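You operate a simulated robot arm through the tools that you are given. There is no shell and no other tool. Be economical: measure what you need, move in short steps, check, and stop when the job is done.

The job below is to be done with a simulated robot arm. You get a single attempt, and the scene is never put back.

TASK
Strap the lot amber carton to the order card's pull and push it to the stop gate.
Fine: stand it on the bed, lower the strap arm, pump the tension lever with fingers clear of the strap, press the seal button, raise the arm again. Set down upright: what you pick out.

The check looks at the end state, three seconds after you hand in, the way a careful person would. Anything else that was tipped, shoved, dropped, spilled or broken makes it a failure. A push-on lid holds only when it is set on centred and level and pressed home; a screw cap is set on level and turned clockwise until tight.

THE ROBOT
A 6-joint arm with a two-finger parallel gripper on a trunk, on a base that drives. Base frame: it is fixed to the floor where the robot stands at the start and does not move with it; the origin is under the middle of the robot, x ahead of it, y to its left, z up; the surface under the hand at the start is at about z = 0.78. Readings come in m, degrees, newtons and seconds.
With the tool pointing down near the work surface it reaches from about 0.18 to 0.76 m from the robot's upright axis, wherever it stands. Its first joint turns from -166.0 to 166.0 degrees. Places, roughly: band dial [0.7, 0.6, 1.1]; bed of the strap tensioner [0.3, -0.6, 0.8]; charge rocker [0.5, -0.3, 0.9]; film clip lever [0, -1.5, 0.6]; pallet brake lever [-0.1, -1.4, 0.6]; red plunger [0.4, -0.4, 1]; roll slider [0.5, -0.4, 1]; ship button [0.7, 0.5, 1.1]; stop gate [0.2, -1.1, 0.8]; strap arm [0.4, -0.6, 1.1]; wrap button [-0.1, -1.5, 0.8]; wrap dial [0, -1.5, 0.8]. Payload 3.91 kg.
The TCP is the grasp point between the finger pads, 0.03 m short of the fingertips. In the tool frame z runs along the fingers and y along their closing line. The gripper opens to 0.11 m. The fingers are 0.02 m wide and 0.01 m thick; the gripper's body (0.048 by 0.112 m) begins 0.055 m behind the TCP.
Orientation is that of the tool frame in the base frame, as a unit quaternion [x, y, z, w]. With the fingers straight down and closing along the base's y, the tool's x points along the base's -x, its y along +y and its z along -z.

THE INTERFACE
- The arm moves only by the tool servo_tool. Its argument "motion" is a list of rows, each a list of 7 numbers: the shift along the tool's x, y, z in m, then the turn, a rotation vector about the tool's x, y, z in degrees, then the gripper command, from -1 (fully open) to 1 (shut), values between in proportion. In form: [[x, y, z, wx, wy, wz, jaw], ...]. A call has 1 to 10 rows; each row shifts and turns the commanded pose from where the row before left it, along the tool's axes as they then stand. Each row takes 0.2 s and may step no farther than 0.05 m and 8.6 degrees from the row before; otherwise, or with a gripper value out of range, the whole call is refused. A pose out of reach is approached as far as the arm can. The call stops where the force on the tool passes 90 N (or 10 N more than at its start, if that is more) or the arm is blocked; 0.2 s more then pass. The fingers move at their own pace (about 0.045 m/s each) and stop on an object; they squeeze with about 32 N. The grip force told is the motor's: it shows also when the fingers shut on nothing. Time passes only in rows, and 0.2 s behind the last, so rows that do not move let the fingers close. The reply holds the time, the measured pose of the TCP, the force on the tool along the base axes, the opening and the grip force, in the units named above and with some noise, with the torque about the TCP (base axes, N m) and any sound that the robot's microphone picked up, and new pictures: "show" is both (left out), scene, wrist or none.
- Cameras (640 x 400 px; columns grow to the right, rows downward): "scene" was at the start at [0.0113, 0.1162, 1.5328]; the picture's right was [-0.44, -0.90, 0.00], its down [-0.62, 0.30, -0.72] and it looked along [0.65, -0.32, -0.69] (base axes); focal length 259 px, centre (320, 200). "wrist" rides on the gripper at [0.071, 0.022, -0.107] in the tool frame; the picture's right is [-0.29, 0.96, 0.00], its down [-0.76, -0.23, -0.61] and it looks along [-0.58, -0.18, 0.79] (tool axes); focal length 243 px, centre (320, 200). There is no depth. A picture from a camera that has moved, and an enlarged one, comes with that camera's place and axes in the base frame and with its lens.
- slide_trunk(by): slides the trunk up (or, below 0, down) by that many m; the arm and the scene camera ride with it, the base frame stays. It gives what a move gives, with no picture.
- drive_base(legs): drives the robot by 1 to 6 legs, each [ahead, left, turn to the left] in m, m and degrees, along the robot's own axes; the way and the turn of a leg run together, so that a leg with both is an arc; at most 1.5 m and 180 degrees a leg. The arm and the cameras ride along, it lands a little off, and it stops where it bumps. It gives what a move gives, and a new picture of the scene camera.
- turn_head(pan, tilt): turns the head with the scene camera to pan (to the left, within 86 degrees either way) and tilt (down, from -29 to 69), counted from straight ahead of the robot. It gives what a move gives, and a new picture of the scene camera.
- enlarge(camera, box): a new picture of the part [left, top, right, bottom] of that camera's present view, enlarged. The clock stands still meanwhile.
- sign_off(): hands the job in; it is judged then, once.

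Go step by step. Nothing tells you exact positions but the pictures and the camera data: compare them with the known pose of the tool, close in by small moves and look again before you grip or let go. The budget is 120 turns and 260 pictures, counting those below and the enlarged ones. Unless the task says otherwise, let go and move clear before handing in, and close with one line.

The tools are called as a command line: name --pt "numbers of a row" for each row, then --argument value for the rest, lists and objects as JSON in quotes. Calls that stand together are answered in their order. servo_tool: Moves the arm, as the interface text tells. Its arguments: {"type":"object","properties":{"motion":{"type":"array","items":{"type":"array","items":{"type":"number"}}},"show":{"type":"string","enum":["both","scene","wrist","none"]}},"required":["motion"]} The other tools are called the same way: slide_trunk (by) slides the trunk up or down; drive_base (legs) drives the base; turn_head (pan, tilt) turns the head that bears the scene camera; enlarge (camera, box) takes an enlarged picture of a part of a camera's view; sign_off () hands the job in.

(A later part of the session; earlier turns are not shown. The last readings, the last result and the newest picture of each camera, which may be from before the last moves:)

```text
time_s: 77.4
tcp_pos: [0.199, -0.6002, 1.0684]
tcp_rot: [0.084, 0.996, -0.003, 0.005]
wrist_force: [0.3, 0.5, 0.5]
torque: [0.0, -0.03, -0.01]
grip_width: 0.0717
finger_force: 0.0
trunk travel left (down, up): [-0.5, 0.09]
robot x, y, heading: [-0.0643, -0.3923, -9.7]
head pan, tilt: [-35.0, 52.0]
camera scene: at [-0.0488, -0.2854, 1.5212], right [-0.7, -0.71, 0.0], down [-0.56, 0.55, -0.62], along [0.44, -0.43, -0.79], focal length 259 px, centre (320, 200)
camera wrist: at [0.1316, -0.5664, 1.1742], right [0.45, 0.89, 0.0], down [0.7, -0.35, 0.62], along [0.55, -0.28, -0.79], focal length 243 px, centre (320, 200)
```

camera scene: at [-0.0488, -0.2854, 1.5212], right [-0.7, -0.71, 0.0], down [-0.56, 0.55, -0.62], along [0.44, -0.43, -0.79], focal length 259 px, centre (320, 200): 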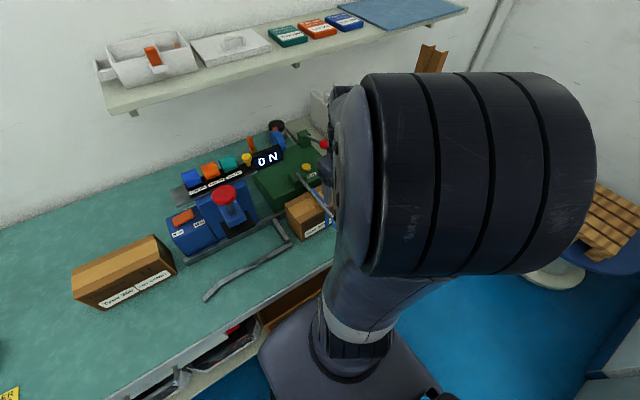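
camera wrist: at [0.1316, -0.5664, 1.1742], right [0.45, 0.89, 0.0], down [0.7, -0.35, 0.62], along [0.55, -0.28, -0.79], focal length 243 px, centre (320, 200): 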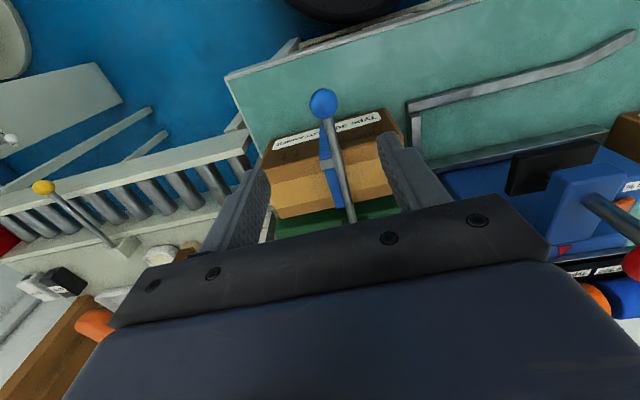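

The blue strap is on the carton. The knob is centred under the tool; I descend to z ≈ 0.907 and grip it.

servo_tool --pt "-0.002 0 0.04 0 0 0 -0.3" --pt "0 0 0.04 0 0 0 -0.3" --pt "0 0 0.04 0 0 0 -0.3" --pt "0 0 0.03 0 0 0 -0.3" --pt "0 0 0.011 0 0 0 -0.3" --pt "0 0 0 0 0 0 1" --pt "0 0 0 0 0 0 1" --pt "0 0 0 0 0 0 1" --pt "0 0 0 0 0 0 1" --show "wrist"

```text
time_s: 79.4
tcp_pos: [0.2036, -0.5981, 0.9065]
tcp_rot: [0.084, 0.996, -0.003, 0.002]
wrist_force: [12.0, 33.3, -1.5]
torque: [-0.02, 0.06, 0.0]
grip_width: 0.0289
finger_force: 45.0
trunk travel left (down, up): [-0.5, 0.09]
robot x, y, heading: [-0.0635, -0.3959, -9.6]
head pan, tilt: [-35.0, 52.0]
camera wrist: at [0.136, -0.5644, 1.0135], right [0.45, 0.89, 0.0], down [0.71, -0.35, 0.61], along [0.55, -0.28, -0.79], focal length 243 px, centre (320, 200)
```

wrist: 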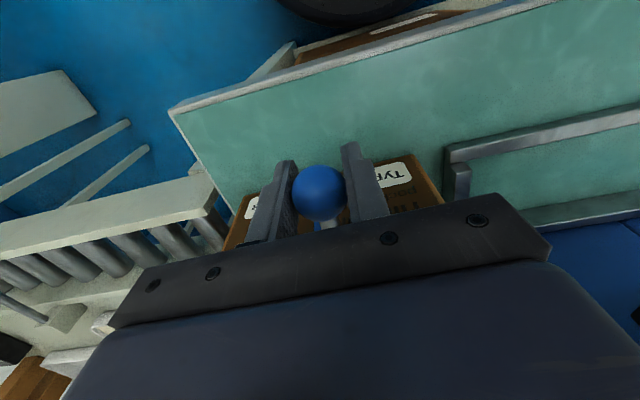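

The knob is gripped. I relieve the side load by 2 mm and lift along the first part of the arc.

servo_tool --pt "0 0.002 0 0 0 0 1" --pt "-0.0035 0 -0.0328 0 0 0 1" --pt "-0.0079 0 -0.0319 0 0 0 1" --pt "-0.0124 0 -0.0306 0 0 0 1" --pt "0 0 0 0 0 0 1" --show "wrist"

```text
time_s: 80.6
tcp_pos: [0.2235, -0.6017, 1.0018]
tcp_rot: [0.085, 0.996, -0.004, 0.005]
wrist_force: [-5.2, 17.5, -0.4]
torque: [0.09, 0.85, -0.01]
grip_width: 0.0286
finger_force: 45.5
trunk travel left (down, up): [-0.5, 0.09]
robot x, y, heading: [-0.063, -0.3936, -10.0]
head pan, tilt: [-35.0, 52.0]
camera wrist: at [0.1571, -0.5683, 1.1091], right [0.45, 0.89, 0.0], down [0.7, -0.35, 0.62], along [0.55, -0.28, -0.79], focal length 243 px, centre (320, 200)
```

wrist: 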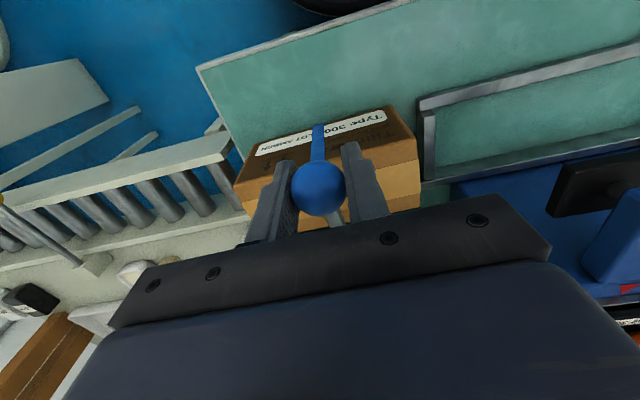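

It follows well with small forces. I continue the arc.

servo_tool --pt "-0.0165 0.001 -0.0285 0 0 0 1" --pt "-0.0202 0 -0.0259 0 0 0 1" --pt "-0.0237 0 -0.0229 0 0 0 1" --pt "-0.0266 0 -0.0193 0 0 0 1" --pt "-0.0291 0 -0.0155 0 0 0 1" --pt "0 0 0 0 0 0 1" --show "wrist"

```text
time_s: 82.0
tcp_pos: [0.3398, -0.625, 1.1146]
tcp_rot: [0.085, 0.996, -0.003, 0.005]
wrist_force: [-6.3, -25.9, -6.0]
torque: [0.22, 0.77, 0.11]
grip_width: 0.0288
finger_force: 45.2
trunk travel left (down, up): [-0.5, 0.09]
robot x, y, heading: [-0.0648, -0.3918, -9.6]
head pan, tilt: [-35.0, 52.0]
camera wrist: at [0.2716, -0.5913, 1.222], right [0.45, 0.89, 0.0], down [0.7, -0.35, 0.62], along [0.55, -0.28, -0.79], focal length 243 px, centre (320, 200)
```

wrist: 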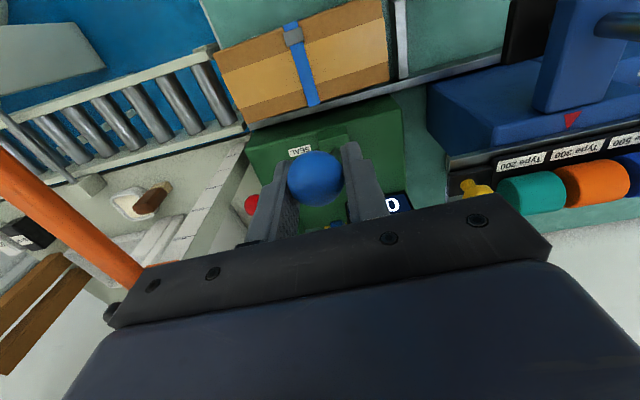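

servo_tool --pt "-0.031 -0.002 -0.0113 0 0 0 1" --pt "-0.0322 0 -0.0068 0 0 0 1" --pt "-0.0328 0 -0.0023 0 0 0 1" --pt "0 0 0 0 0 0 1" --show "wrist"

```text
time_s: 83.0
tcp_pos: [0.4324, -0.6437, 1.1367]
tcp_rot: [0.085, 0.996, -0.004, 0.006]
wrist_force: [-7.6, -28.9, -2.3]
torque: [0.12, 0.46, 0.23]
grip_width: 0.0286
finger_force: 44.8
trunk travel left (down, up): [-0.5, 0.09]
robot x, y, heading: [-0.0673, -0.3942, -9.5]
head pan, tilt: [-35.0, 52.0]
camera wrist: at [0.3646, -0.6099, 1.2429], right [0.45, 0.89, 0.0], down [0.7, -0.35, 0.62], along [0.55, -0.28, -0.79], focal length 243 px, centre (320, 200)
```

wrist: 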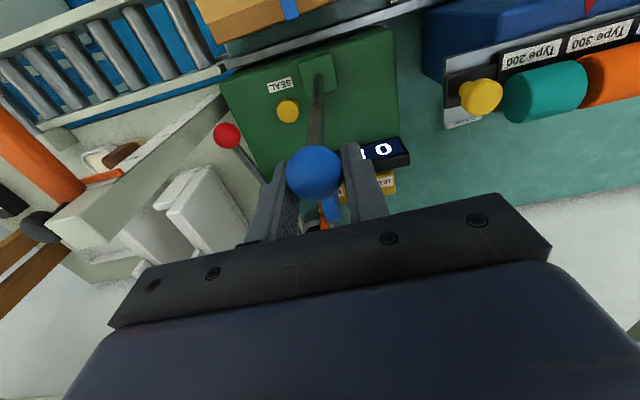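

servo_tool --pt "-0.008 -0.001 0 0 0 0 1" --pt "-0.006 0 0 0 0 0 1" --pt "0 0 0 0 0 0 1" --show "none"

```text
time_s: 83.8
tcp_pos: [0.4459, -0.647, 1.1357]
tcp_rot: [0.086, 0.996, -0.003, 0.004]
wrist_force: [-11.6, -27.0, -5.1]
torque: [0.13, 0.97, 0.23]
grip_width: 0.0287
finger_force: 45.2
trunk travel left (down, up): [-0.5, 0.09]
robot x, y, heading: [-0.0687, -0.3946, -9.5]
head pan, tilt: [-35.0, 52.0]
```

The knob is back at its original place (0.445, −0.647). I nudge a hair further and release, rising clear.

servo_tool --pt "-0.003 -0.001 0 0 0 0 1" --pt "0 0 0 0 0 0 -0.1" --pt "0 0 0 0 0 0 -0.1" --pt "0 0 0 0 0 0 -0.1" --pt "0 0 -0.02 0 0 0 -0.1" --pt "0 0 -0.03 0 0 0 -0.1" --pt "0 0 -0.03 0 0 0 -0.1" --pt "0 0 0 0 0 0 -0.1" --show "wrist"

```text
time_s: 85.6
tcp_pos: [0.4477, -0.6435, 1.2179]
tcp_rot: [0.084, 0.996, -0.003, 0.005]
wrist_force: [-0.4, -0.5, -0.1]
torque: [0.0, 0.01, 0.01]
grip_width: 0.0605
finger_force: 0.0
trunk travel left (down, up): [-0.5, 0.09]
robot x, y, heading: [-0.0648, -0.3949, -9.6]
head pan, tilt: [-35.0, 52.0]
camera wrist: at [0.3806, -0.6095, 1.3237], right [0.45, 0.89, 0.0], down [0.7, -0.35, 0.62], along [0.55, -0.28, -0.79], focal length 243 px, centre (320, 200)
```

wrist: 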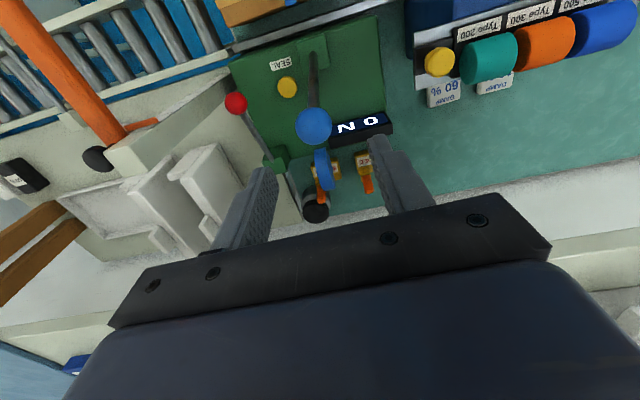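

The strap arm stays up at its original place. The orange gauge bar crosses the lane at z≈1.1, so I'll push the carton with the hand leaning toward the robot; for that I draw back the hand and reposition the base a bit back and downstream.

servo_tool --pt "0 0 -0.02 0 0 0 1" --pt "0.04 0.02 0 0 0 0 1" --pt "0.04 0.02 0 0 0 0 1" --pt "0.045 0.02 0 0 0 0 1" --pt "0.045 0.02 0 0 0 0 1" --pt "0 0.045 0 0 0 0 1" --pt "0 0.045 0 0 0 0 1" --pt "0 0.045 0 0 0 0 1" --pt "0 0 0 0 0 0 1" --show "none"

drive_base --legs '[[-0.15, 0, 0], [0, -0.2, 0]]'

```text
time_s: 87.6
tcp_pos: [0.3187, -0.402, 1.2356]
tcp_rot: [0.084, 0.996, -0.003, 0.005]
wrist_force: [0.2, 0.4, 0.6]
torque: [-0.01, -0.04, 0.02]
grip_width: 0.0
finger_force: 31.7
trunk travel left (down, up): [-0.5, 0.09]
robot x, y, heading: [-0.0675, -0.3925, -9.5]
head pan, tilt: [-35.0, 52.0]
```

```text
time_s: 90.2
tcp_pos: [0.1372, -0.5762, 1.2348]
tcp_rot: [0.085, 0.996, -0.003, 0.005]
wrist_force: [0.2, 0.8, -0.1]
torque: [0.0, 0.0, 0.01]
grip_width: 0.0
finger_force: 32.1
trunk travel left (down, up): [-0.5, 0.09]
robot x, y, heading: [-0.2442, -0.5669, -9.8]
head pan, tilt: [-35.0, 52.0]
camera scene: at [-0.2297, -0.4598, 1.5212], right [-0.7, -0.71, 0.0], down [-0.56, 0.55, -0.62], along [0.44, -0.43, -0.79], focal length 259 px, centre (320, 200)
```

scene: 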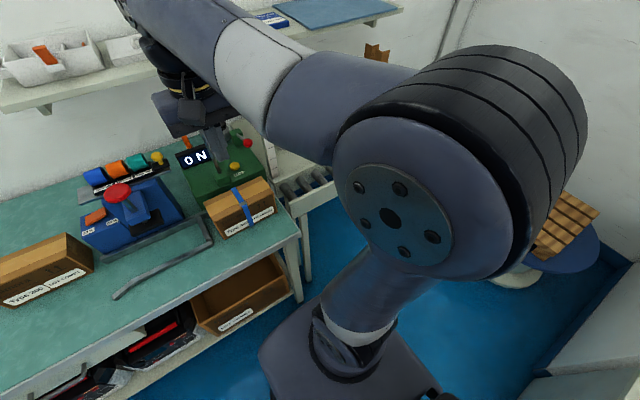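

enlarge --camera "scene" --box '[180, 130, 350, 260]'

```text
3.08 times, centred on (265, 195) of scene
camera zoom: at [-0.2297, -0.4598, 1.5212], right [-0.7, -0.71, 0.0], down [-0.56, 0.55, -0.62], along [0.44, -0.43, -0.79], focal length 797 px, centre (489, 215)
```

zoom: 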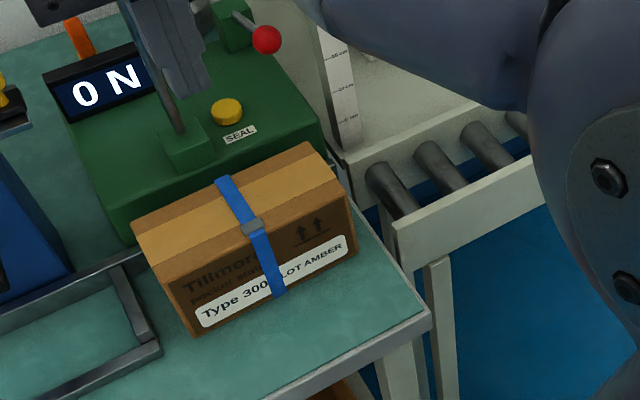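

The strap and buckle are around the carton. Before pushing I'll square it and centre it on the lane by a light grip on its upstream half; I turn the tool and move above it.

servo_tool --pt "0 0 0 0 0 8.5 -0.82" --pt "0 0 0 0 0 8.5 -0.82" --pt "0 0 0 0 0 8.5 -0.82" --pt "0 0 0 0 0 8.5 -0.82" --pt "0 0 0 0 0 8.5 -0.82" --pt "0 0 0 0 0 8.5 -0.82" --pt "0 0 0 0 0 8.5 -0.82" --pt "0 0 0 0 0 8.5 -0.82" --pt "0 0 0 0 0 8.5 -0.82" --pt "0 0 0 0 0 8.5 -0.82" --show "none"

servo_tool --pt "0.027 0 0 0 0 5 -0.82" --pt "0 0.045 0 0 0 0 -0.82" --pt "0 0.045 0 0 0 0 -0.82" --pt "0 0.045 0 0 0 0 -0.82" --pt "0 0.045 0 0 0 0 -0.82" --pt "0 0 0.045 0 0 0 -0.82" --pt "0 0 0.045 0 0 0 -0.82" --pt "0 0 0.045 0 0 0 -0.82" --pt "0 0 0.045 0 0 0 -0.82" --pt "0 0 0 0 0 0 -0.82"

```text
time_s: 92.4
tcp_pos: [0.1365, -0.5769, 1.235]
tcp_rot: [0.737, 0.676, 0.001, 0.007]
wrist_force: [0.5, -0.7, 0.1]
torque: [0.0, 0.03, -0.02]
grip_width: 0.1002
finger_force: 0.0
trunk travel left (down, up): [-0.5, 0.09]
robot x, y, heading: [-0.2477, -0.5726, -9.5]
head pan, tilt: [-35.0, 52.0]
```

```text
time_s: 94.6
tcp_pos: [0.3182, -0.5829, 1.0577]
tcp_rot: [0.765, 0.644, 0.002, 0.006]
wrist_force: [-0.4, 0.0, -0.4]
torque: [0.01, -0.02, 0.0]
grip_width: 0.1002
finger_force: 0.1
trunk travel left (down, up): [-0.5, 0.09]
robot x, y, heading: [-0.2468, -0.5672, -9.6]
head pan, tilt: [-35.0, 52.0]
camera scene: at [-0.2293, -0.4595, 1.5212], right [-0.7, -0.71, 0.0], down [-0.56, 0.55, -0.62], along [0.44, -0.43, -0.79], focal length 259 px, centre (320, 200)
camera wrist: at [0.3502, -0.5153, 1.1634], right [0.89, -0.45, 0.01], down [-0.36, -0.71, 0.61], along [-0.26, -0.55, -0.79], focal length 243 px, centre (320, 200)
```

scene: 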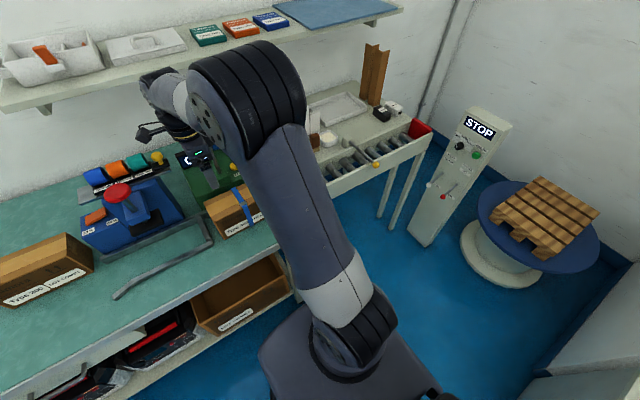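
wrist: 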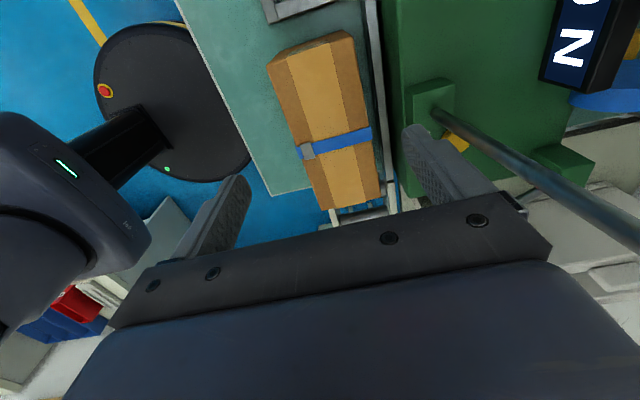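

The carton centre line is at d≈0.416. I descend around its upstream half.

servo_tool --pt "0 0.003 0.045 0 0 0 -0.82" --pt "0 0 0.045 0 0 0 -0.82" --pt "0 0 0.045 0 0 0 -0.82" --pt "0 0 0.035 0 0 0 -0.82" --pt "0 0 0.025 0 0 0 -0.82" --pt "0 0 0.013 0 0 0 -0.82" --pt "0 0 0 0 0 0 -0.82" --show "wrist"

```text
time_s: 96.2
tcp_pos: [0.3228, -0.5836, 0.8479]
tcp_rot: [0.764, 0.645, 0.001, 0.005]
wrist_force: [-0.6, 0.2, 0.6]
torque: [0.04, -0.01, 0.01]
grip_width: 0.0999
finger_force: 0.0
trunk travel left (down, up): [-0.5, 0.09]
robot x, y, heading: [-0.2466, -0.5654, -9.5]
head pan, tilt: [-35.0, 52.0]
camera wrist: at [0.3548, -0.5171, 0.9559], right [0.89, -0.45, 0.01], down [-0.36, -0.71, 0.61], along [-0.26, -0.55, -0.79], focal length 243 px, centre (320, 200)
```

wrist: 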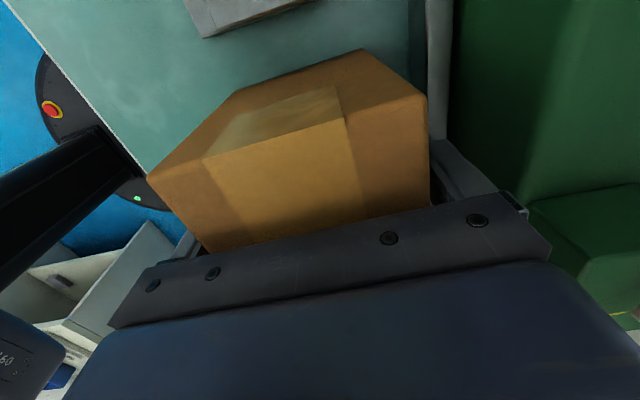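

servo_tool --pt "0 0 0 0 0 0 1" --pt "0 0 0 0 0 0 1" --pt "0 0 0 0 0 0 1" --pt "0 0.002 0 0 0 0 1" --pt "-0.01 0 0 0 0 0 1" --pt "-0.02 0 0 0 0 0 1" --pt "-0.02 0 0 0 0 0 1" --pt "0 0 0 0 0 0 1"

```text
time_s: 98.0
tcp_pos: [0.3175, -0.6301, 0.8495]
tcp_rot: [0.764, 0.645, 0.002, 0.007]
wrist_force: [9.3, 28.5, 4.6]
torque: [0.47, 0.34, -0.66]
grip_width: 0.0903
finger_force: 31.5
trunk travel left (down, up): [-0.5, 0.09]
robot x, y, heading: [-0.2481, -0.5685, -9.6]
head pan, tilt: [-35.0, 52.0]
camera scene: at [-0.2289, -0.4561, 1.5211], right [-0.7, -0.71, 0.0], down [-0.56, 0.55, -0.62], along [0.44, -0.43, -0.79], focal length 259 px, centre (320, 200)
camera wrist: at [0.3495, -0.5627, 0.9571], right [0.89, -0.45, 0.01], down [-0.36, -0.71, 0.61], along [-0.26, -0.55, -0.79], focal length 243 px, centre (320, 200)
```

scene: 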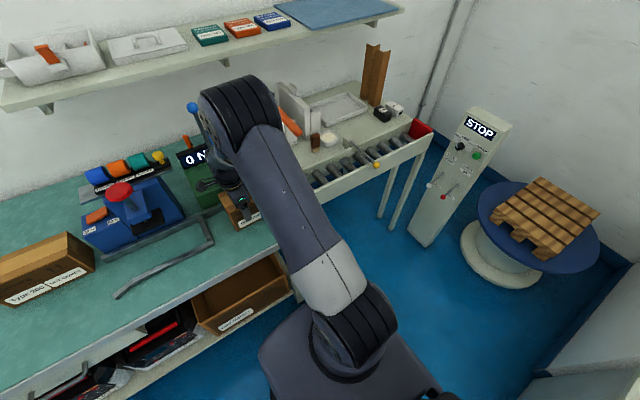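
wrist: 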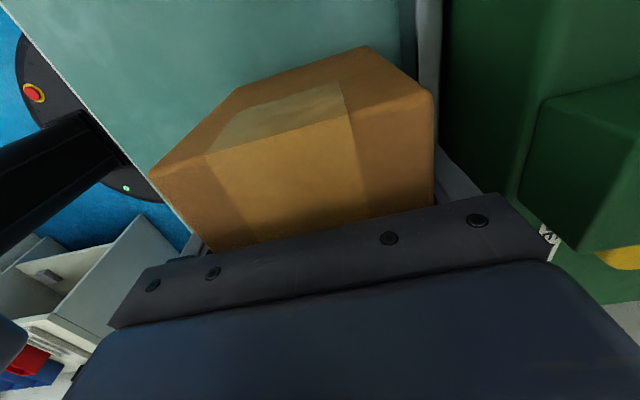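

enlarge --camera "scene" --box '[200, 150, 420, 260]'

```text
2.91 times, centred on (310, 205) of scene
camera zoom: at [-0.2289, -0.4561, 1.5211], right [-0.7, -0.71, 0.0], down [-0.56, 0.55, -0.62], along [0.44, -0.43, -0.79], focal length 754 px, centre (349, 186)
```

zoom: 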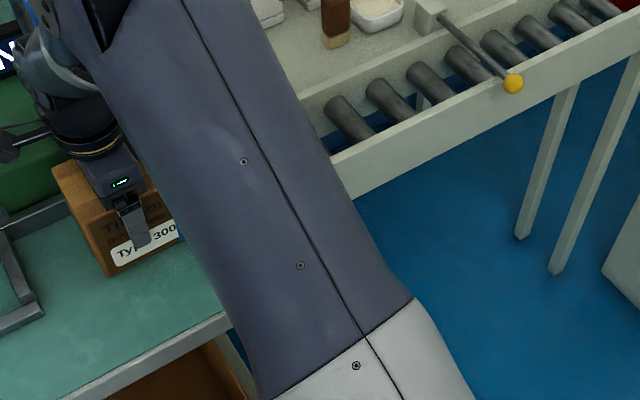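

The torque shows the front downstream corner touching the near rail's end, so the lane centre is a bit further back (about d = 0.43). I back off 1 cm, regrip slightly higher so the fingers clear the rails, shift 1.2 cm back, and try again.

servo_tool --pt "0.01 0 0 0 0 0 1" --pt "0.003 0 0 0 0 0 -0.82" --pt "0 0 0 0 0 0 -0.82" --pt "0 0 -0.015 0 0 0 -0.82" --pt "0 0 0 0 0 0 1" --pt "0 0 0 0 0 0 1" --pt "0 0 0 0 0 0 1" --pt "0 0.006 0 0 0 0 1" --pt "0 0.006 0 0 0 0 1" --pt "0 0 0 0 0 0 1" --show "wrist"

```text
time_s: 100.2
tcp_pos: [0.3289, -0.6224, 0.8642]
tcp_rot: [0.764, 0.645, 0.002, 0.007]
wrist_force: [-11.0, 2.6, 9.6]
torque: [0.06, 1.76, -0.41]
grip_width: 0.0898
finger_force: 31.9
trunk travel left (down, up): [-0.5, 0.09]
robot x, y, heading: [-0.2475, -0.5656, -9.8]
head pan, tilt: [-35.0, 52.0]
camera wrist: at [0.3613, -0.5554, 0.9716], right [0.89, -0.45, 0.01], down [-0.36, -0.71, 0.61], along [-0.26, -0.55, -0.79], focal length 243 px, centre (320, 200)
```

wrist: 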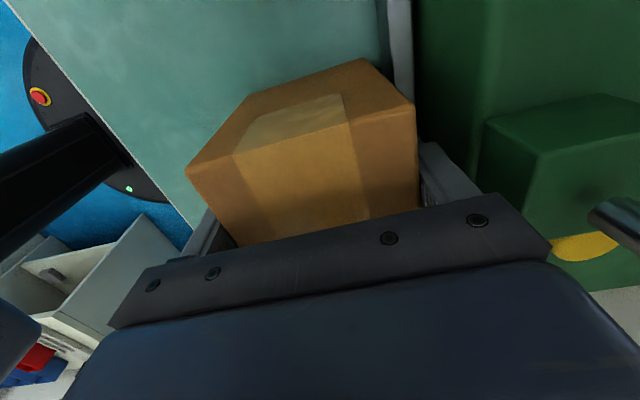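

servo_tool --pt "-0.01 0 0 0 0 0 1" --pt "-0.015 0 0 0 0 0 1" --pt "-0.015 0 0 0 0 0 1" --pt "0 0 0 0 0 0 1" --show "wrist"

```text
time_s: 101.2
tcp_pos: [0.3255, -0.6615, 0.8649]
tcp_rot: [0.764, 0.645, 0.003, 0.007]
wrist_force: [4.7, 8.8, 7.2]
torque: [0.59, 0.32, -0.31]
grip_width: 0.0897
finger_force: 32.3
trunk travel left (down, up): [-0.5, 0.09]
robot x, y, heading: [-0.2472, -0.5673, -9.5]
head pan, tilt: [-35.0, 52.0]
camera wrist: at [0.3563, -0.5947, 0.9717], right [0.89, -0.45, 0.01], down [-0.36, -0.71, 0.61], along [-0.26, -0.55, -0.79], focal length 243 px, centre (320, 200)
```

wrist: 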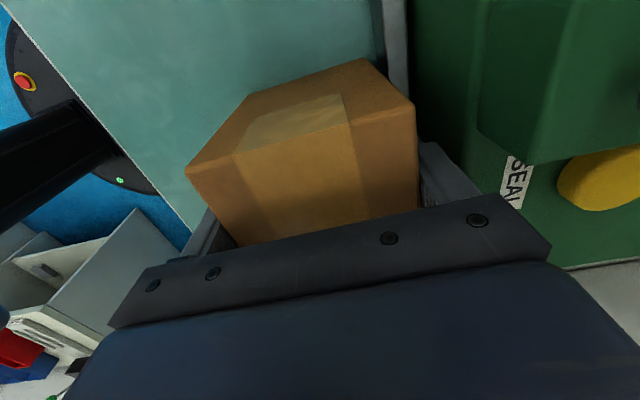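

It slides freely into the lane now. I continue another 5 cm.

servo_tool --pt "-0.015 0 0 0 0 0 1" --pt "-0.017 0 0 0 0 0 1" --pt "-0.017 0 0 0 0 0 1" --pt "0 0 0 0 0 0 1"

```text
time_s: 102.2
tcp_pos: [0.3157, -0.7109, 0.863]
tcp_rot: [0.765, 0.644, 0.0, 0.006]
wrist_force: [-0.2, 8.6, 4.4]
torque: [0.57, 0.57, -0.43]
grip_width: 0.09
finger_force: 31.8
trunk travel left (down, up): [-0.5, 0.09]
robot x, y, heading: [-0.2448, -0.5682, -9.6]
head pan, tilt: [-35.0, 52.0]
camera scene: at [-0.2299, -0.4588, 1.5211], right [-0.7, -0.71, 0.0], down [-0.56, 0.55, -0.62], along [0.44, -0.43, -0.79], focal length 259 px, centre (320, 200)
camera wrist: at [0.3471, -0.6436, 0.9714], right [0.89, -0.45, 0.01], down [-0.36, -0.71, 0.61], along [-0.27, -0.55, -0.79], focal length 243 px, centre (320, 200)
```

scene: 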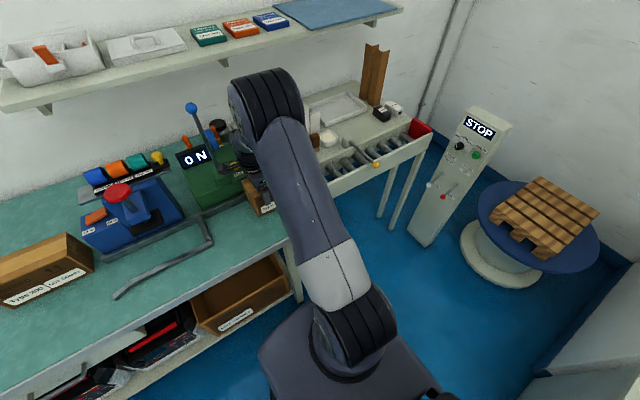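
wrist: 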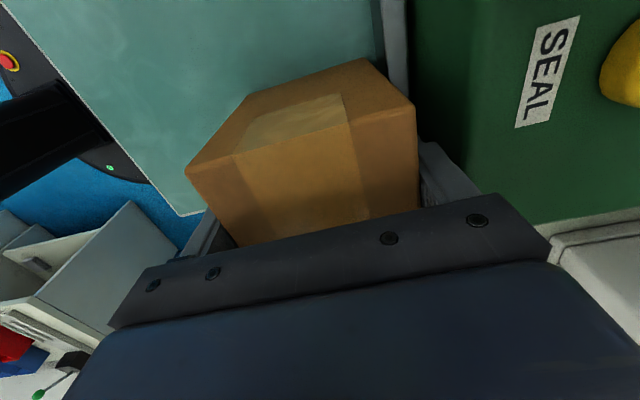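

The carton is in the lane (about s = 0.60–0.80). I release, rise, and re-orient the hand: fingers shut, leaning 45° toward the robot.

servo_tool --pt "0 0 0 0 0 0 -0.82" --pt "0 0 0 0 0 0 -0.82" --pt "0 0 -0.03 0 0 0 -0.82" --pt "0 0 -0.045 0 0 0 -0.82" --pt "0.02 0 -0.045 0 0 0 -0.82" --pt "0.02 0 -0.045 0 0 0 -0.82" --pt "0.02 -0.04 -0.02 0 0 0 -0.82" --pt "0.02 -0.045 0 0 0 0 -0.82" --pt "0 -0.045 0 0 0 0 1" --pt "0 -0.02 0 0 0 0 1" --show "scene"

servo_tool --pt "0 0 0 0 0 -8.5 1" --pt "0 0 0 0 0 -8.5 1" --pt "0 0 0 0 0 -8.5 1" --pt "0 0 0 0 0 -8.5 1" --pt "0 0 0 0 0 -8.5 1" --pt "0 0 0 0 0 -8.5 1" --pt "0 0 0 0 0 -8.5 1" --pt "0 0 0 0 0 -8.5 1" --pt "0 0 0 0 0 -8.5 1" --pt "0 0 0 0 0 -8.5 1" --show "none"

servo_tool --pt "0 0 0 0 0 -5 1" --pt "0 0 0 0 -7.5 0 1" --pt "0 0 0 0 -7.5 0 1" --pt "0 0 0 0 -7.5 0 1" --pt "0 0 0 0 -7.5 0 1" --pt "0 0 0 0 -7.5 0 1" --pt "0 0 0 0 -7.5 0 1" --pt "0 0 0 0 0 0 1"

```text
time_s: 104.4
tcp_pos: [0.1791, -0.6038, 1.0471]
tcp_rot: [0.765, 0.645, 0.001, 0.006]
wrist_force: [0.5, 0.6, 0.2]
torque: [0.05, 0.03, 0.0]
grip_width: 0.0475
finger_force: 0.0
trunk travel left (down, up): [-0.5, 0.09]
robot x, y, heading: [-0.2437, -0.5681, -9.6]
head pan, tilt: [-35.0, 52.0]
camera scene: at [-0.23, -0.4596, 1.5212], right [-0.7, -0.71, 0.0], down [-0.56, 0.55, -0.62], along [0.44, -0.43, -0.79], focal length 259 px, centre (320, 200)
```

scene: 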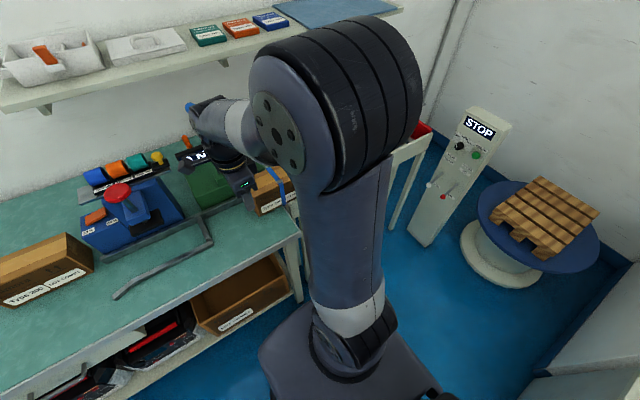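

```text
time_s: 106.6
tcp_pos: [0.1795, -0.6039, 1.0474]
tcp_rot: [0.127, 0.992, -0.003, 0.005]
wrist_force: [0.4, 0.6, -1.0]
torque: [0.0, 0.0, -0.02]
grip_width: 0.0002
finger_force: 32.1
trunk travel left (down, up): [-0.5, 0.09]
robot x, y, heading: [-0.2485, -0.5704, -9.4]
head pan, tilt: [-35.0, 52.0]
```

```text
time_s: 108.4
tcp_pos: [0.1795, -0.6037, 1.0487]
tcp_rot: [0.077, 0.918, -0.035, 0.387]
wrist_force: [-1.3, 0.1, 0.9]
torque: [0.03, -0.01, 0.0]
grip_width: 0.0001
finger_force: 31.9
trunk travel left (down, up): [-0.5, 0.09]
robot x, y, heading: [-0.2468, -0.5687, -9.4]
head pan, tilt: [-35.0, 52.0]
camera scene: at [-0.2297, -0.4595, 1.5212], right [-0.7, -0.71, 0.0], down [-0.56, 0.55, -0.62], along [0.44, -0.43, -0.79], focal length 259 px, centre (320, 200)
camera wrist: at [0.0582, -0.5621, 1.072], right [0.36, 0.91, 0.2], down [0.06, -0.24, 0.97], along [0.93, -0.34, -0.14], focal length 243 px, centre (320, 200)
```

scene: 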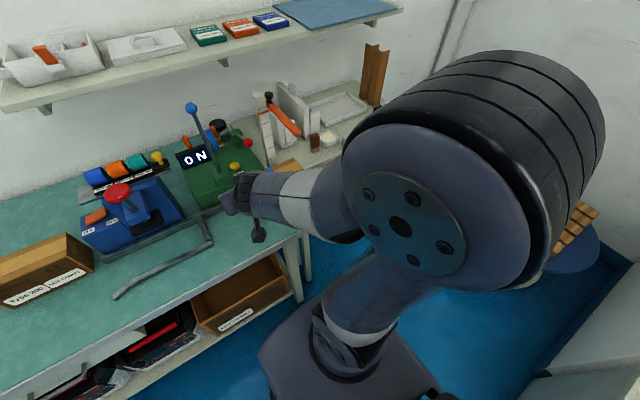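
wrist: 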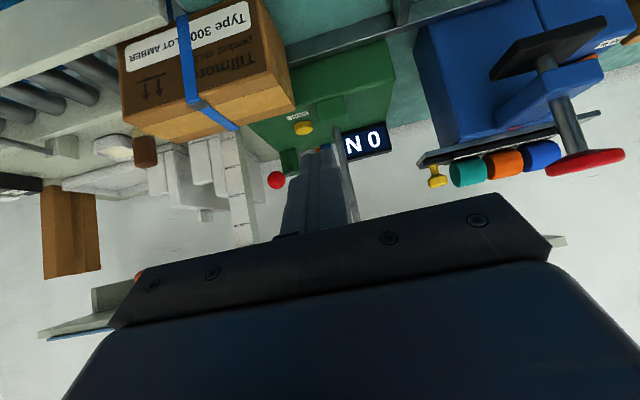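

The carton's upstream end is at about s = 0.612. I approach behind it along the finger axis.

servo_tool --pt "0.0045 -0.0035 0.0388 0 0 0 1" --pt "0.0045 -0.0035 0.0388 0 0 0 1" --pt "0.0045 -0.0035 0.0388 0 0 0 1" --pt "0.0045 -0.0035 0.0388 0 0 0 1" --pt "0.0045 -0.0035 0.0388 0 0 0 1" --pt "0 0 0 0 0 0 1"

```text
time_s: 109.8
tcp_pos: [0.2992, -0.6255, 0.8947]
tcp_rot: [0.078, 0.919, -0.038, 0.385]
wrist_force: [0.2, -1.2, -0.3]
torque: [0.03, -0.02, 0.01]
grip_width: 0.0
finger_force: 31.8
out of reach, approached as far as the arm can: row 4, 5
trunk travel left (down, up): [-0.5, 0.09]
robot x, y, heading: [-0.2451, -0.5637, -9.7]
head pan, tilt: [-35.0, 52.0]
camera scene: at [-0.2292, -0.4594, 1.5212], right [-0.7, -0.71, 0.0], down [-0.56, 0.55, -0.62], along [0.44, -0.43, -0.79], focal length 259 px, centre (320, 200)
camera wrist: at [0.1783, -0.5821, 0.92], right [0.37, 0.91, 0.2], down [0.06, -0.23, 0.97], along [0.93, -0.35, -0.14], focal length 243 px, centre (320, 200)
```

scene: 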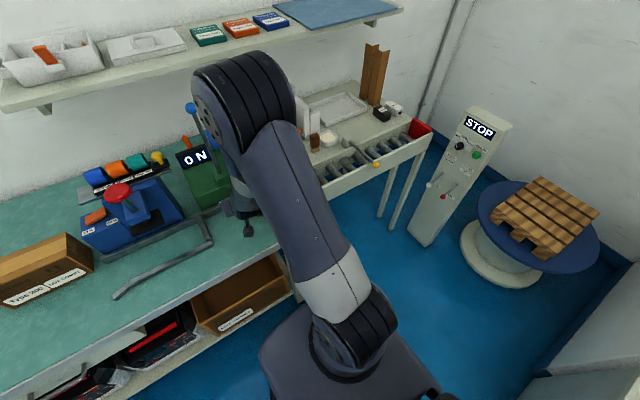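
wrist: 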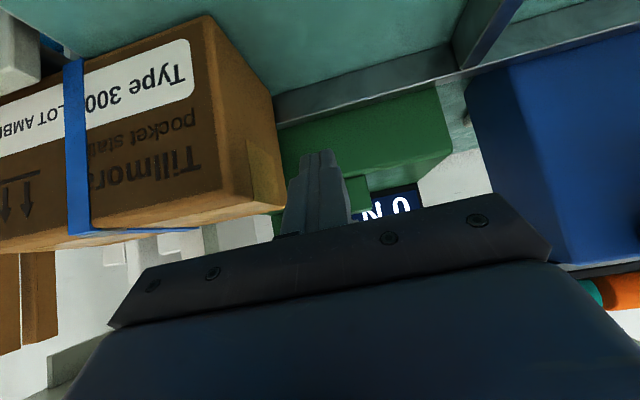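

That pose is at the limit of reach with the trunk this high. I retreat along the fingers and lower the trunk 0.2 m.

servo_tool --pt "0 0.01 -0.045 0 0 0 1" --pt "0 0 -0.045 0 0 0 1" --pt "0 0 -0.045 0 0 0 1" --pt "0 0 -0.045 0 0 0 1" --pt "-0.03 0 -0.03 0 0 0 1" --pt "-0.03 0 -0.03 0 0 0 1" --pt "0 0 0 0 0 0 1" --show "none"

slide_trunk --by -0.18

```text
time_s: 111.4
tcp_pos: [0.1714, -0.5929, 1.108]
tcp_rot: [0.078, 0.918, -0.035, 0.386]
wrist_force: [-0.4, -0.6, -0.1]
torque: [0.0, -0.03, 0.01]
grip_width: 0.0
finger_force: 31.7
trunk travel left (down, up): [-0.5, 0.09]
robot x, y, heading: [-0.2458, -0.5695, -9.6]
head pan, tilt: [-35.0, 52.0]
```

```text
time_s: 113.4
tcp_pos: [0.1722, -0.5927, 0.9281]
tcp_rot: [0.076, 0.919, -0.034, 0.386]
wrist_force: [-0.6, -0.1, 0.2]
torque: [0.0, -0.01, 0.03]
grip_width: 0.0
finger_force: 31.7
trunk travel left (down, up): [-0.32, 0.27]
robot x, y, heading: [-0.2471, -0.564, -9.6]
head pan, tilt: [-35.0, 52.0]
```

servo_tool --pt "-0.0162 -0.0064 0.0385 0 0 0 1" --pt "-0.0162 -0.0064 0.0385 0 0 0 1" --pt "-0.0162 -0.0064 0.0385 0 0 0 1" --pt "-0.0162 -0.0063 0.0384 0 0 0 1" --pt "0 0 0 0 0 0 1"

```text
time_s: 114.6
tcp_pos: [0.322, -0.6433, 0.8669]
tcp_rot: [0.078, 0.919, -0.036, 0.385]
wrist_force: [0.3, -0.1, 0.4]
torque: [-0.01, 0.0, -0.02]
grip_width: 0.0
finger_force: 32.0
trunk travel left (down, up): [-0.32, 0.27]
robot x, y, heading: [-0.248, -0.5679, -9.7]
head pan, tilt: [-35.0, 52.0]
camera scene: at [-0.2295, -0.4596, 1.3412], right [-0.7, -0.71, 0.0], down [-0.56, 0.55, -0.62], along [0.44, -0.43, -0.79], focal length 259 px, centre (320, 200)
camera wrist: at [0.2017, -0.6015, 0.8908], right [0.36, 0.91, 0.2], down [0.06, -0.24, 0.97], along [0.93, -0.34, -0.14], focal length 243 px, centre (320, 200)
```

scene: 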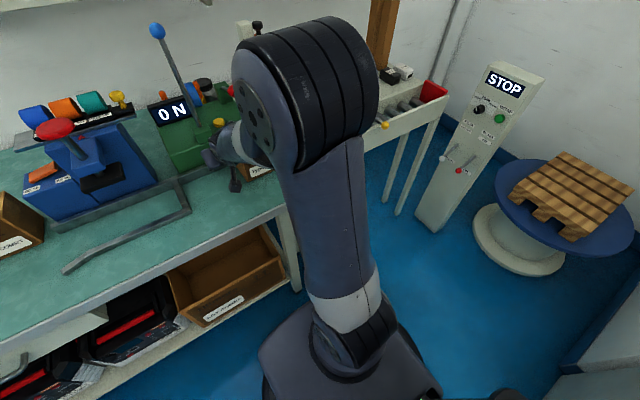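
wrist: 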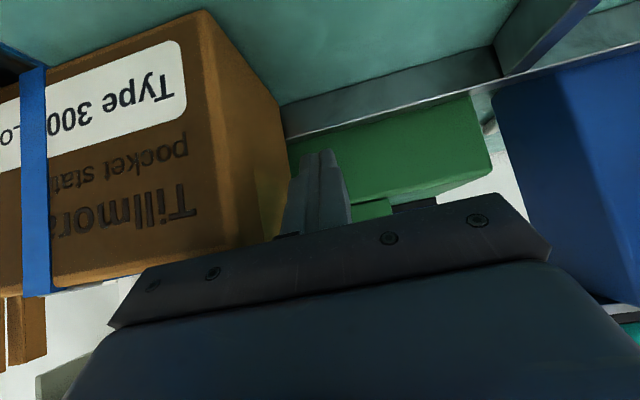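

The hand is now behind the carton. I push gently downstream in small steps.

servo_tool --pt "0 -0.012 0 0 0 0 1" --pt "0 -0.01 0 0 0 0 1" --pt "0 -0.015 0 0 0 0 1" --pt "0 -0.015 0 0 0 0 1" --pt "0 -0.015 0 0 0 0 1" --pt "0 0 0 0 0 0 1"

```text
time_s: 116.0
tcp_pos: [0.31, -0.7107, 0.867]
tcp_rot: [0.077, 0.919, -0.035, 0.385]
wrist_force: [-0.2, 0.2, 0.2]
torque: [0.0, 0.01, 0.04]
grip_width: 0.0001
finger_force: 31.9
trunk travel left (down, up): [-0.32, 0.27]
robot x, y, heading: [-0.2507, -0.5651, -9.7]
head pan, tilt: [-35.0, 52.0]
camera scene: at [-0.2296, -0.4596, 1.3412], right [-0.7, -0.71, 0.0], down [-0.56, 0.55, -0.62], along [0.44, -0.43, -0.79], focal length 259 px, centre (320, 200)
camera wrist: at [0.1886, -0.6679, 0.8912], right [0.36, 0.91, 0.2], down [0.06, -0.24, 0.97], along [0.93, -0.34, -0.14], focal length 243 px, centre (320, 200)
```

scene: 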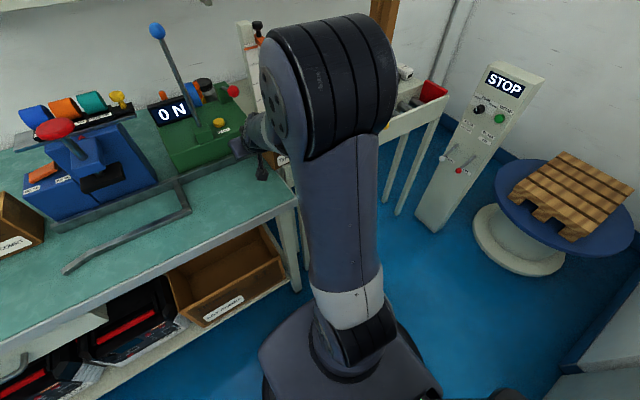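
wrist: 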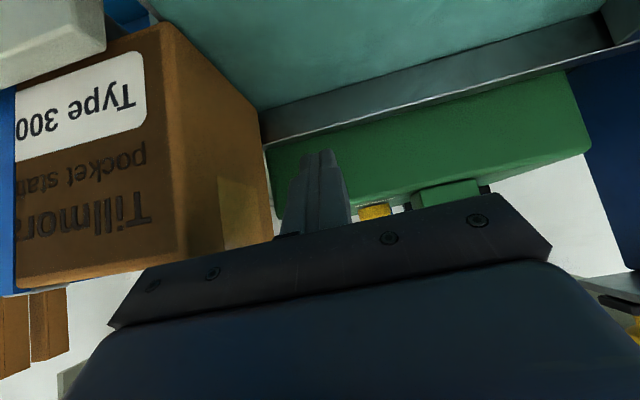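

The carton rolls easily ahead of the fingers. I continue slowly.

servo_tool --pt "0 -0.012 0 0 0 0 1" --pt "0 -0.012 0 0 0 0 1" --pt "0 -0.012 0 0 0 0 1" --pt "0 -0.012 0 0 0 0 1" --pt "0 -0.012 0 0 0 0 1" --pt "0 0 0 0 0 0 1"

```text
time_s: 117.4
tcp_pos: [0.2999, -0.7687, 0.8671]
tcp_rot: [0.077, 0.919, -0.034, 0.386]
wrist_force: [0.4, -0.2, -0.3]
torque: [0.03, -0.01, 0.01]
grip_width: 0.0001
finger_force: 31.3
trunk travel left (down, up): [-0.32, 0.27]
robot x, y, heading: [-0.2454, -0.5721, -9.6]
head pan, tilt: [-35.0, 52.0]
camera scene: at [-0.2296, -0.4596, 1.3412], right [-0.7, -0.71, 0.0], down [-0.56, 0.55, -0.62], along [0.44, -0.43, -0.79], focal length 259 px, centre (320, 200)
camera wrist: at [0.1789, -0.7267, 0.8916], right [0.36, 0.91, 0.2], down [0.06, -0.24, 0.97], along [0.93, -0.34, -0.14], focal length 243 px, centre (320, 200)
```

scene: 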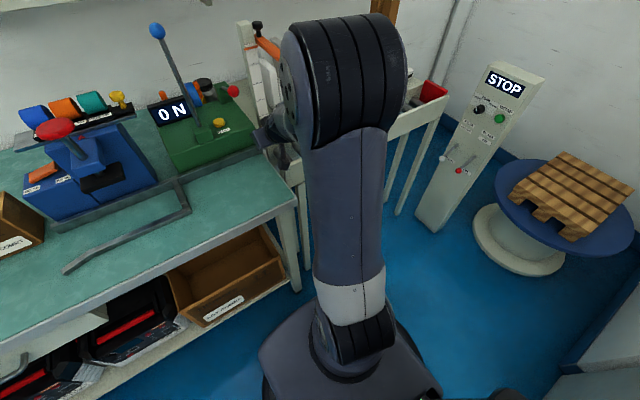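
wrist: 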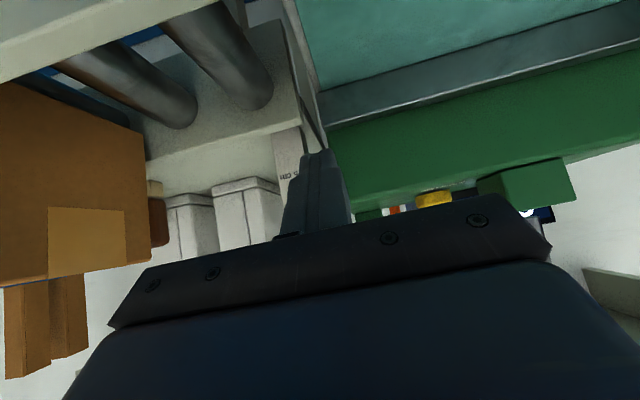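

The carton has rolled well ahead by itself, its upstream end now around s≈0.86, probably at the gate. I withdraw the hand upward/back and look.

servo_tool --pt "0 0.02 -0.03 0 0 0 1" --pt "0 0.02 -0.04 0 0 0 1" --pt "0 0.02 -0.04 0 0 0 1" --pt "0 0.04 -0.02 0 0 0 1" --pt "0 0.045 0 0 0 0 1" --pt "0 0.045 0 0 0 0 1" --pt "0 0.045 0 0 0 0 1" --pt "0 0.045 0 0 0 0 1" --pt "0 0 0 0 0 0 1" --show "none"

turn_head --pan -45 --tilt 40

enlarge --camera "scene" --box '[200, 80, 440, 240]'

```text
time_s: 119.4
tcp_pos: [0.2557, -0.4766, 0.9568]
tcp_rot: [0.077, 0.919, -0.036, 0.386]
wrist_force: [-0.5, -0.5, -0.5]
torque: [0.01, -0.02, 0.03]
grip_width: 0.0
finger_force: 32.4
trunk travel left (down, up): [-0.32, 0.27]
robot x, y, heading: [-0.247, -0.569, -9.7]
head pan, tilt: [-35.0, 52.0]
```

```text
time_s: 120.1
tcp_pos: [0.2547, -0.4762, 0.956]
tcp_rot: [0.078, 0.919, -0.036, 0.385]
wrist_force: [0.0, 0.5, -0.2]
torque: [0.04, 0.02, 0.0]
grip_width: 0.0001
finger_force: 32.0
trunk travel left (down, up): [-0.32, 0.27]
robot x, y, heading: [-0.2447, -0.5668, -9.5]
head pan, tilt: [-45.0, 40.0]
camera scene: at [-0.2339, -0.476, 1.358], right [-0.82, -0.58, 0.0], down [-0.37, 0.52, -0.77], along [0.44, -0.62, -0.64], focal length 259 px, centre (320, 200)
```

scene: 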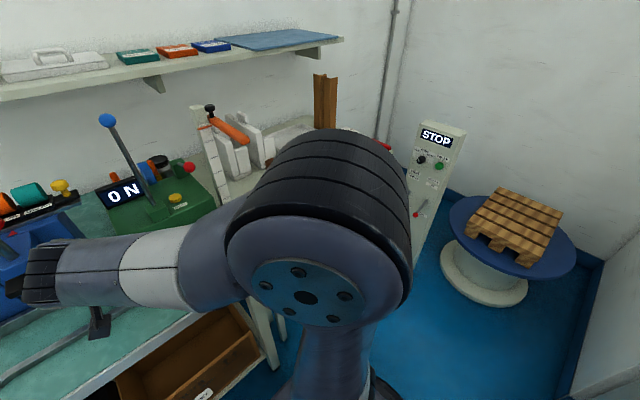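

```text
2.50 times, centred on (320, 160) of scene
camera zoom: at [-0.2339, -0.476, 1.358], right [-0.82, -0.58, 0.0], down [-0.37, 0.52, -0.77], along [0.44, -0.62, -0.64], focal length 648 px, centre (320, 300)
```

zoom: 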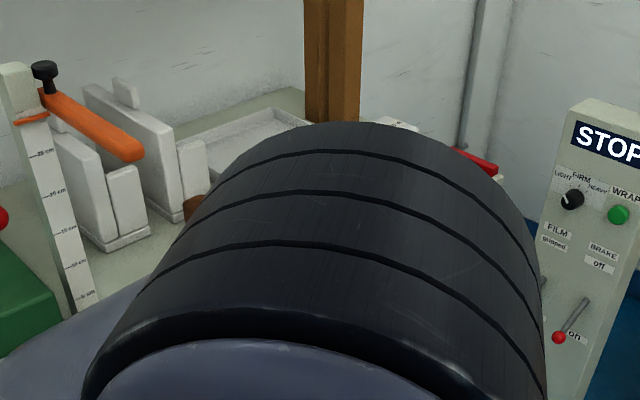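

The elbow blocks the view; I raise the trunk again and swing the arm further upstream.

slide_trunk --by 0.25

servo_tool --pt "0.03 0.03 -0.02 0 0 0 1" --pt "0 0.045 0 0 0 0 1" --pt "0 0.045 0 0 0 0 1" --pt "0 0.045 0 0 0 0 1" --pt "0 0.045 0 0 0 0 1" --pt "0 0.045 0 0 0 0 1" --pt "0 0.045 0 0 0 0 1" --pt "0 0 0 0 0 0 1" --show "scene"

```text
time_s: 122.7
tcp_pos: [0.2552, -0.4758, 1.207]
tcp_rot: [0.076, 0.919, -0.035, 0.385]
wrist_force: [0.8, 0.2, 0.5]
torque: [0.01, -0.02, 0.03]
grip_width: 0.0
finger_force: 32.3
trunk travel left (down, up): [-0.57, 0.02]
robot x, y, heading: [-0.2505, -0.5686, -9.7]
head pan, tilt: [-45.0, 40.0]
```

```text
time_s: 124.5
tcp_pos: [0.2718, -0.1752, 1.1974]
tcp_rot: [0.077, 0.919, -0.036, 0.386]
wrist_force: [0.1, 0.5, -0.1]
torque: [-0.03, -0.02, -0.04]
grip_width: 0.0
finger_force: 32.2
trunk travel left (down, up): [-0.57, 0.02]
robot x, y, heading: [-0.2451, -0.5652, -9.7]
head pan, tilt: [-45.0, 40.0]
camera scene: at [-0.2338, -0.4757, 1.608], right [-0.82, -0.58, 0.0], down [-0.37, 0.52, -0.77], along [0.44, -0.62, -0.64], focal length 259 px, centre (320, 200)
```

scene: 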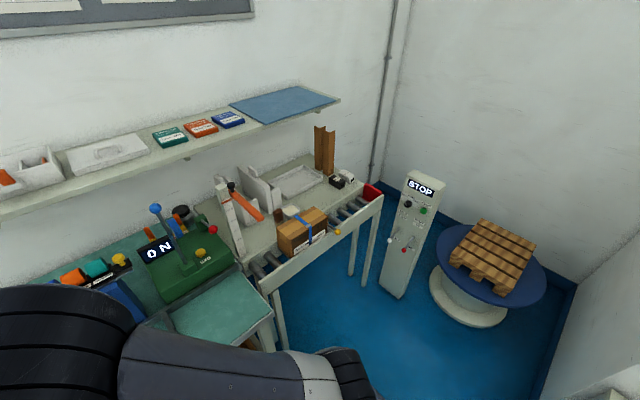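

enlarge --camera "scene" --box '[240, 170, 390, 280]'

enlarge --camera "scene" --box '[290, 190, 360, 260]'

enlarge --camera "scene" --box '[120, 170, 280, 310]'

```text
3.64 times, centred on (315, 225) of scene
camera zoom: at [-0.2338, -0.4757, 1.608], right [-0.82, -0.58, 0.0], down [-0.37, 0.52, -0.77], along [0.44, -0.62, -0.64], focal length 942 px, centre (338, 109)
```

zoom: 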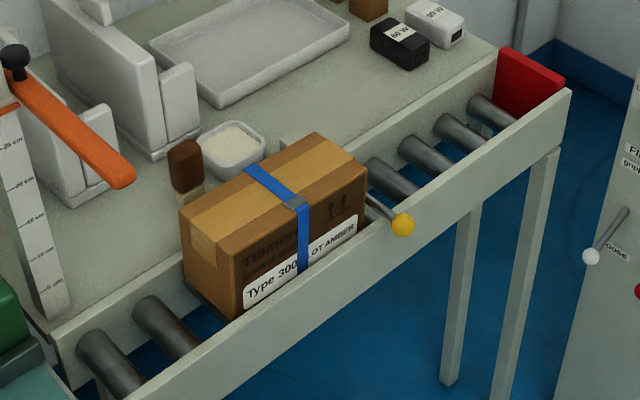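

```text
5.71 times, centred on (325, 225) of scene
camera zoom: at [-0.2338, -0.4757, 1.608], right [-0.82, -0.58, 0.0], down [-0.37, 0.52, -0.77], along [0.44, -0.62, -0.64], focal length 1480 px, centre (291, 57)
```

zoom: 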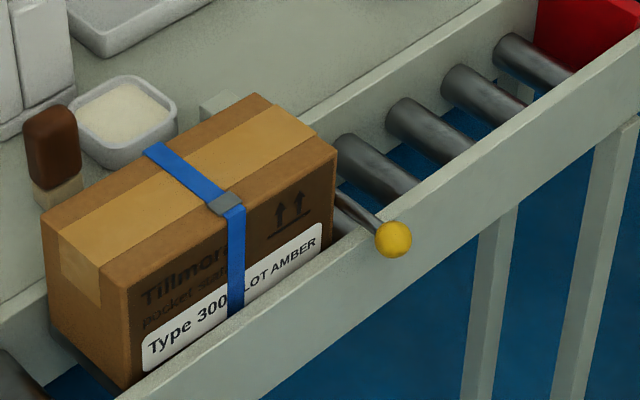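

```text
2.86 times, centred on (200, 240) of scene
camera zoom: at [-0.2338, -0.4757, 1.608], right [-0.82, -0.58, 0.0], down [-0.37, 0.52, -0.77], along [0.44, -0.62, -0.64], focal length 740 px, centre (663, 86)
```

zoom: 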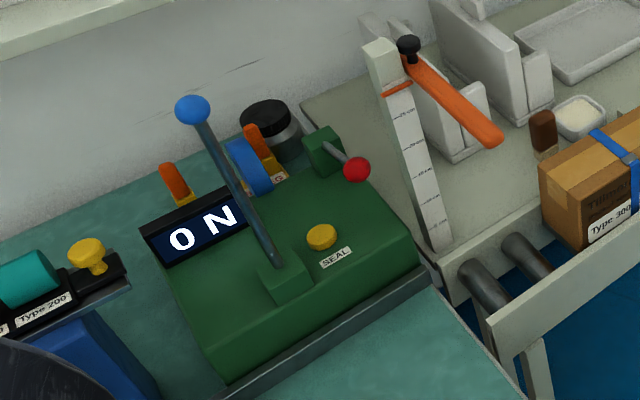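

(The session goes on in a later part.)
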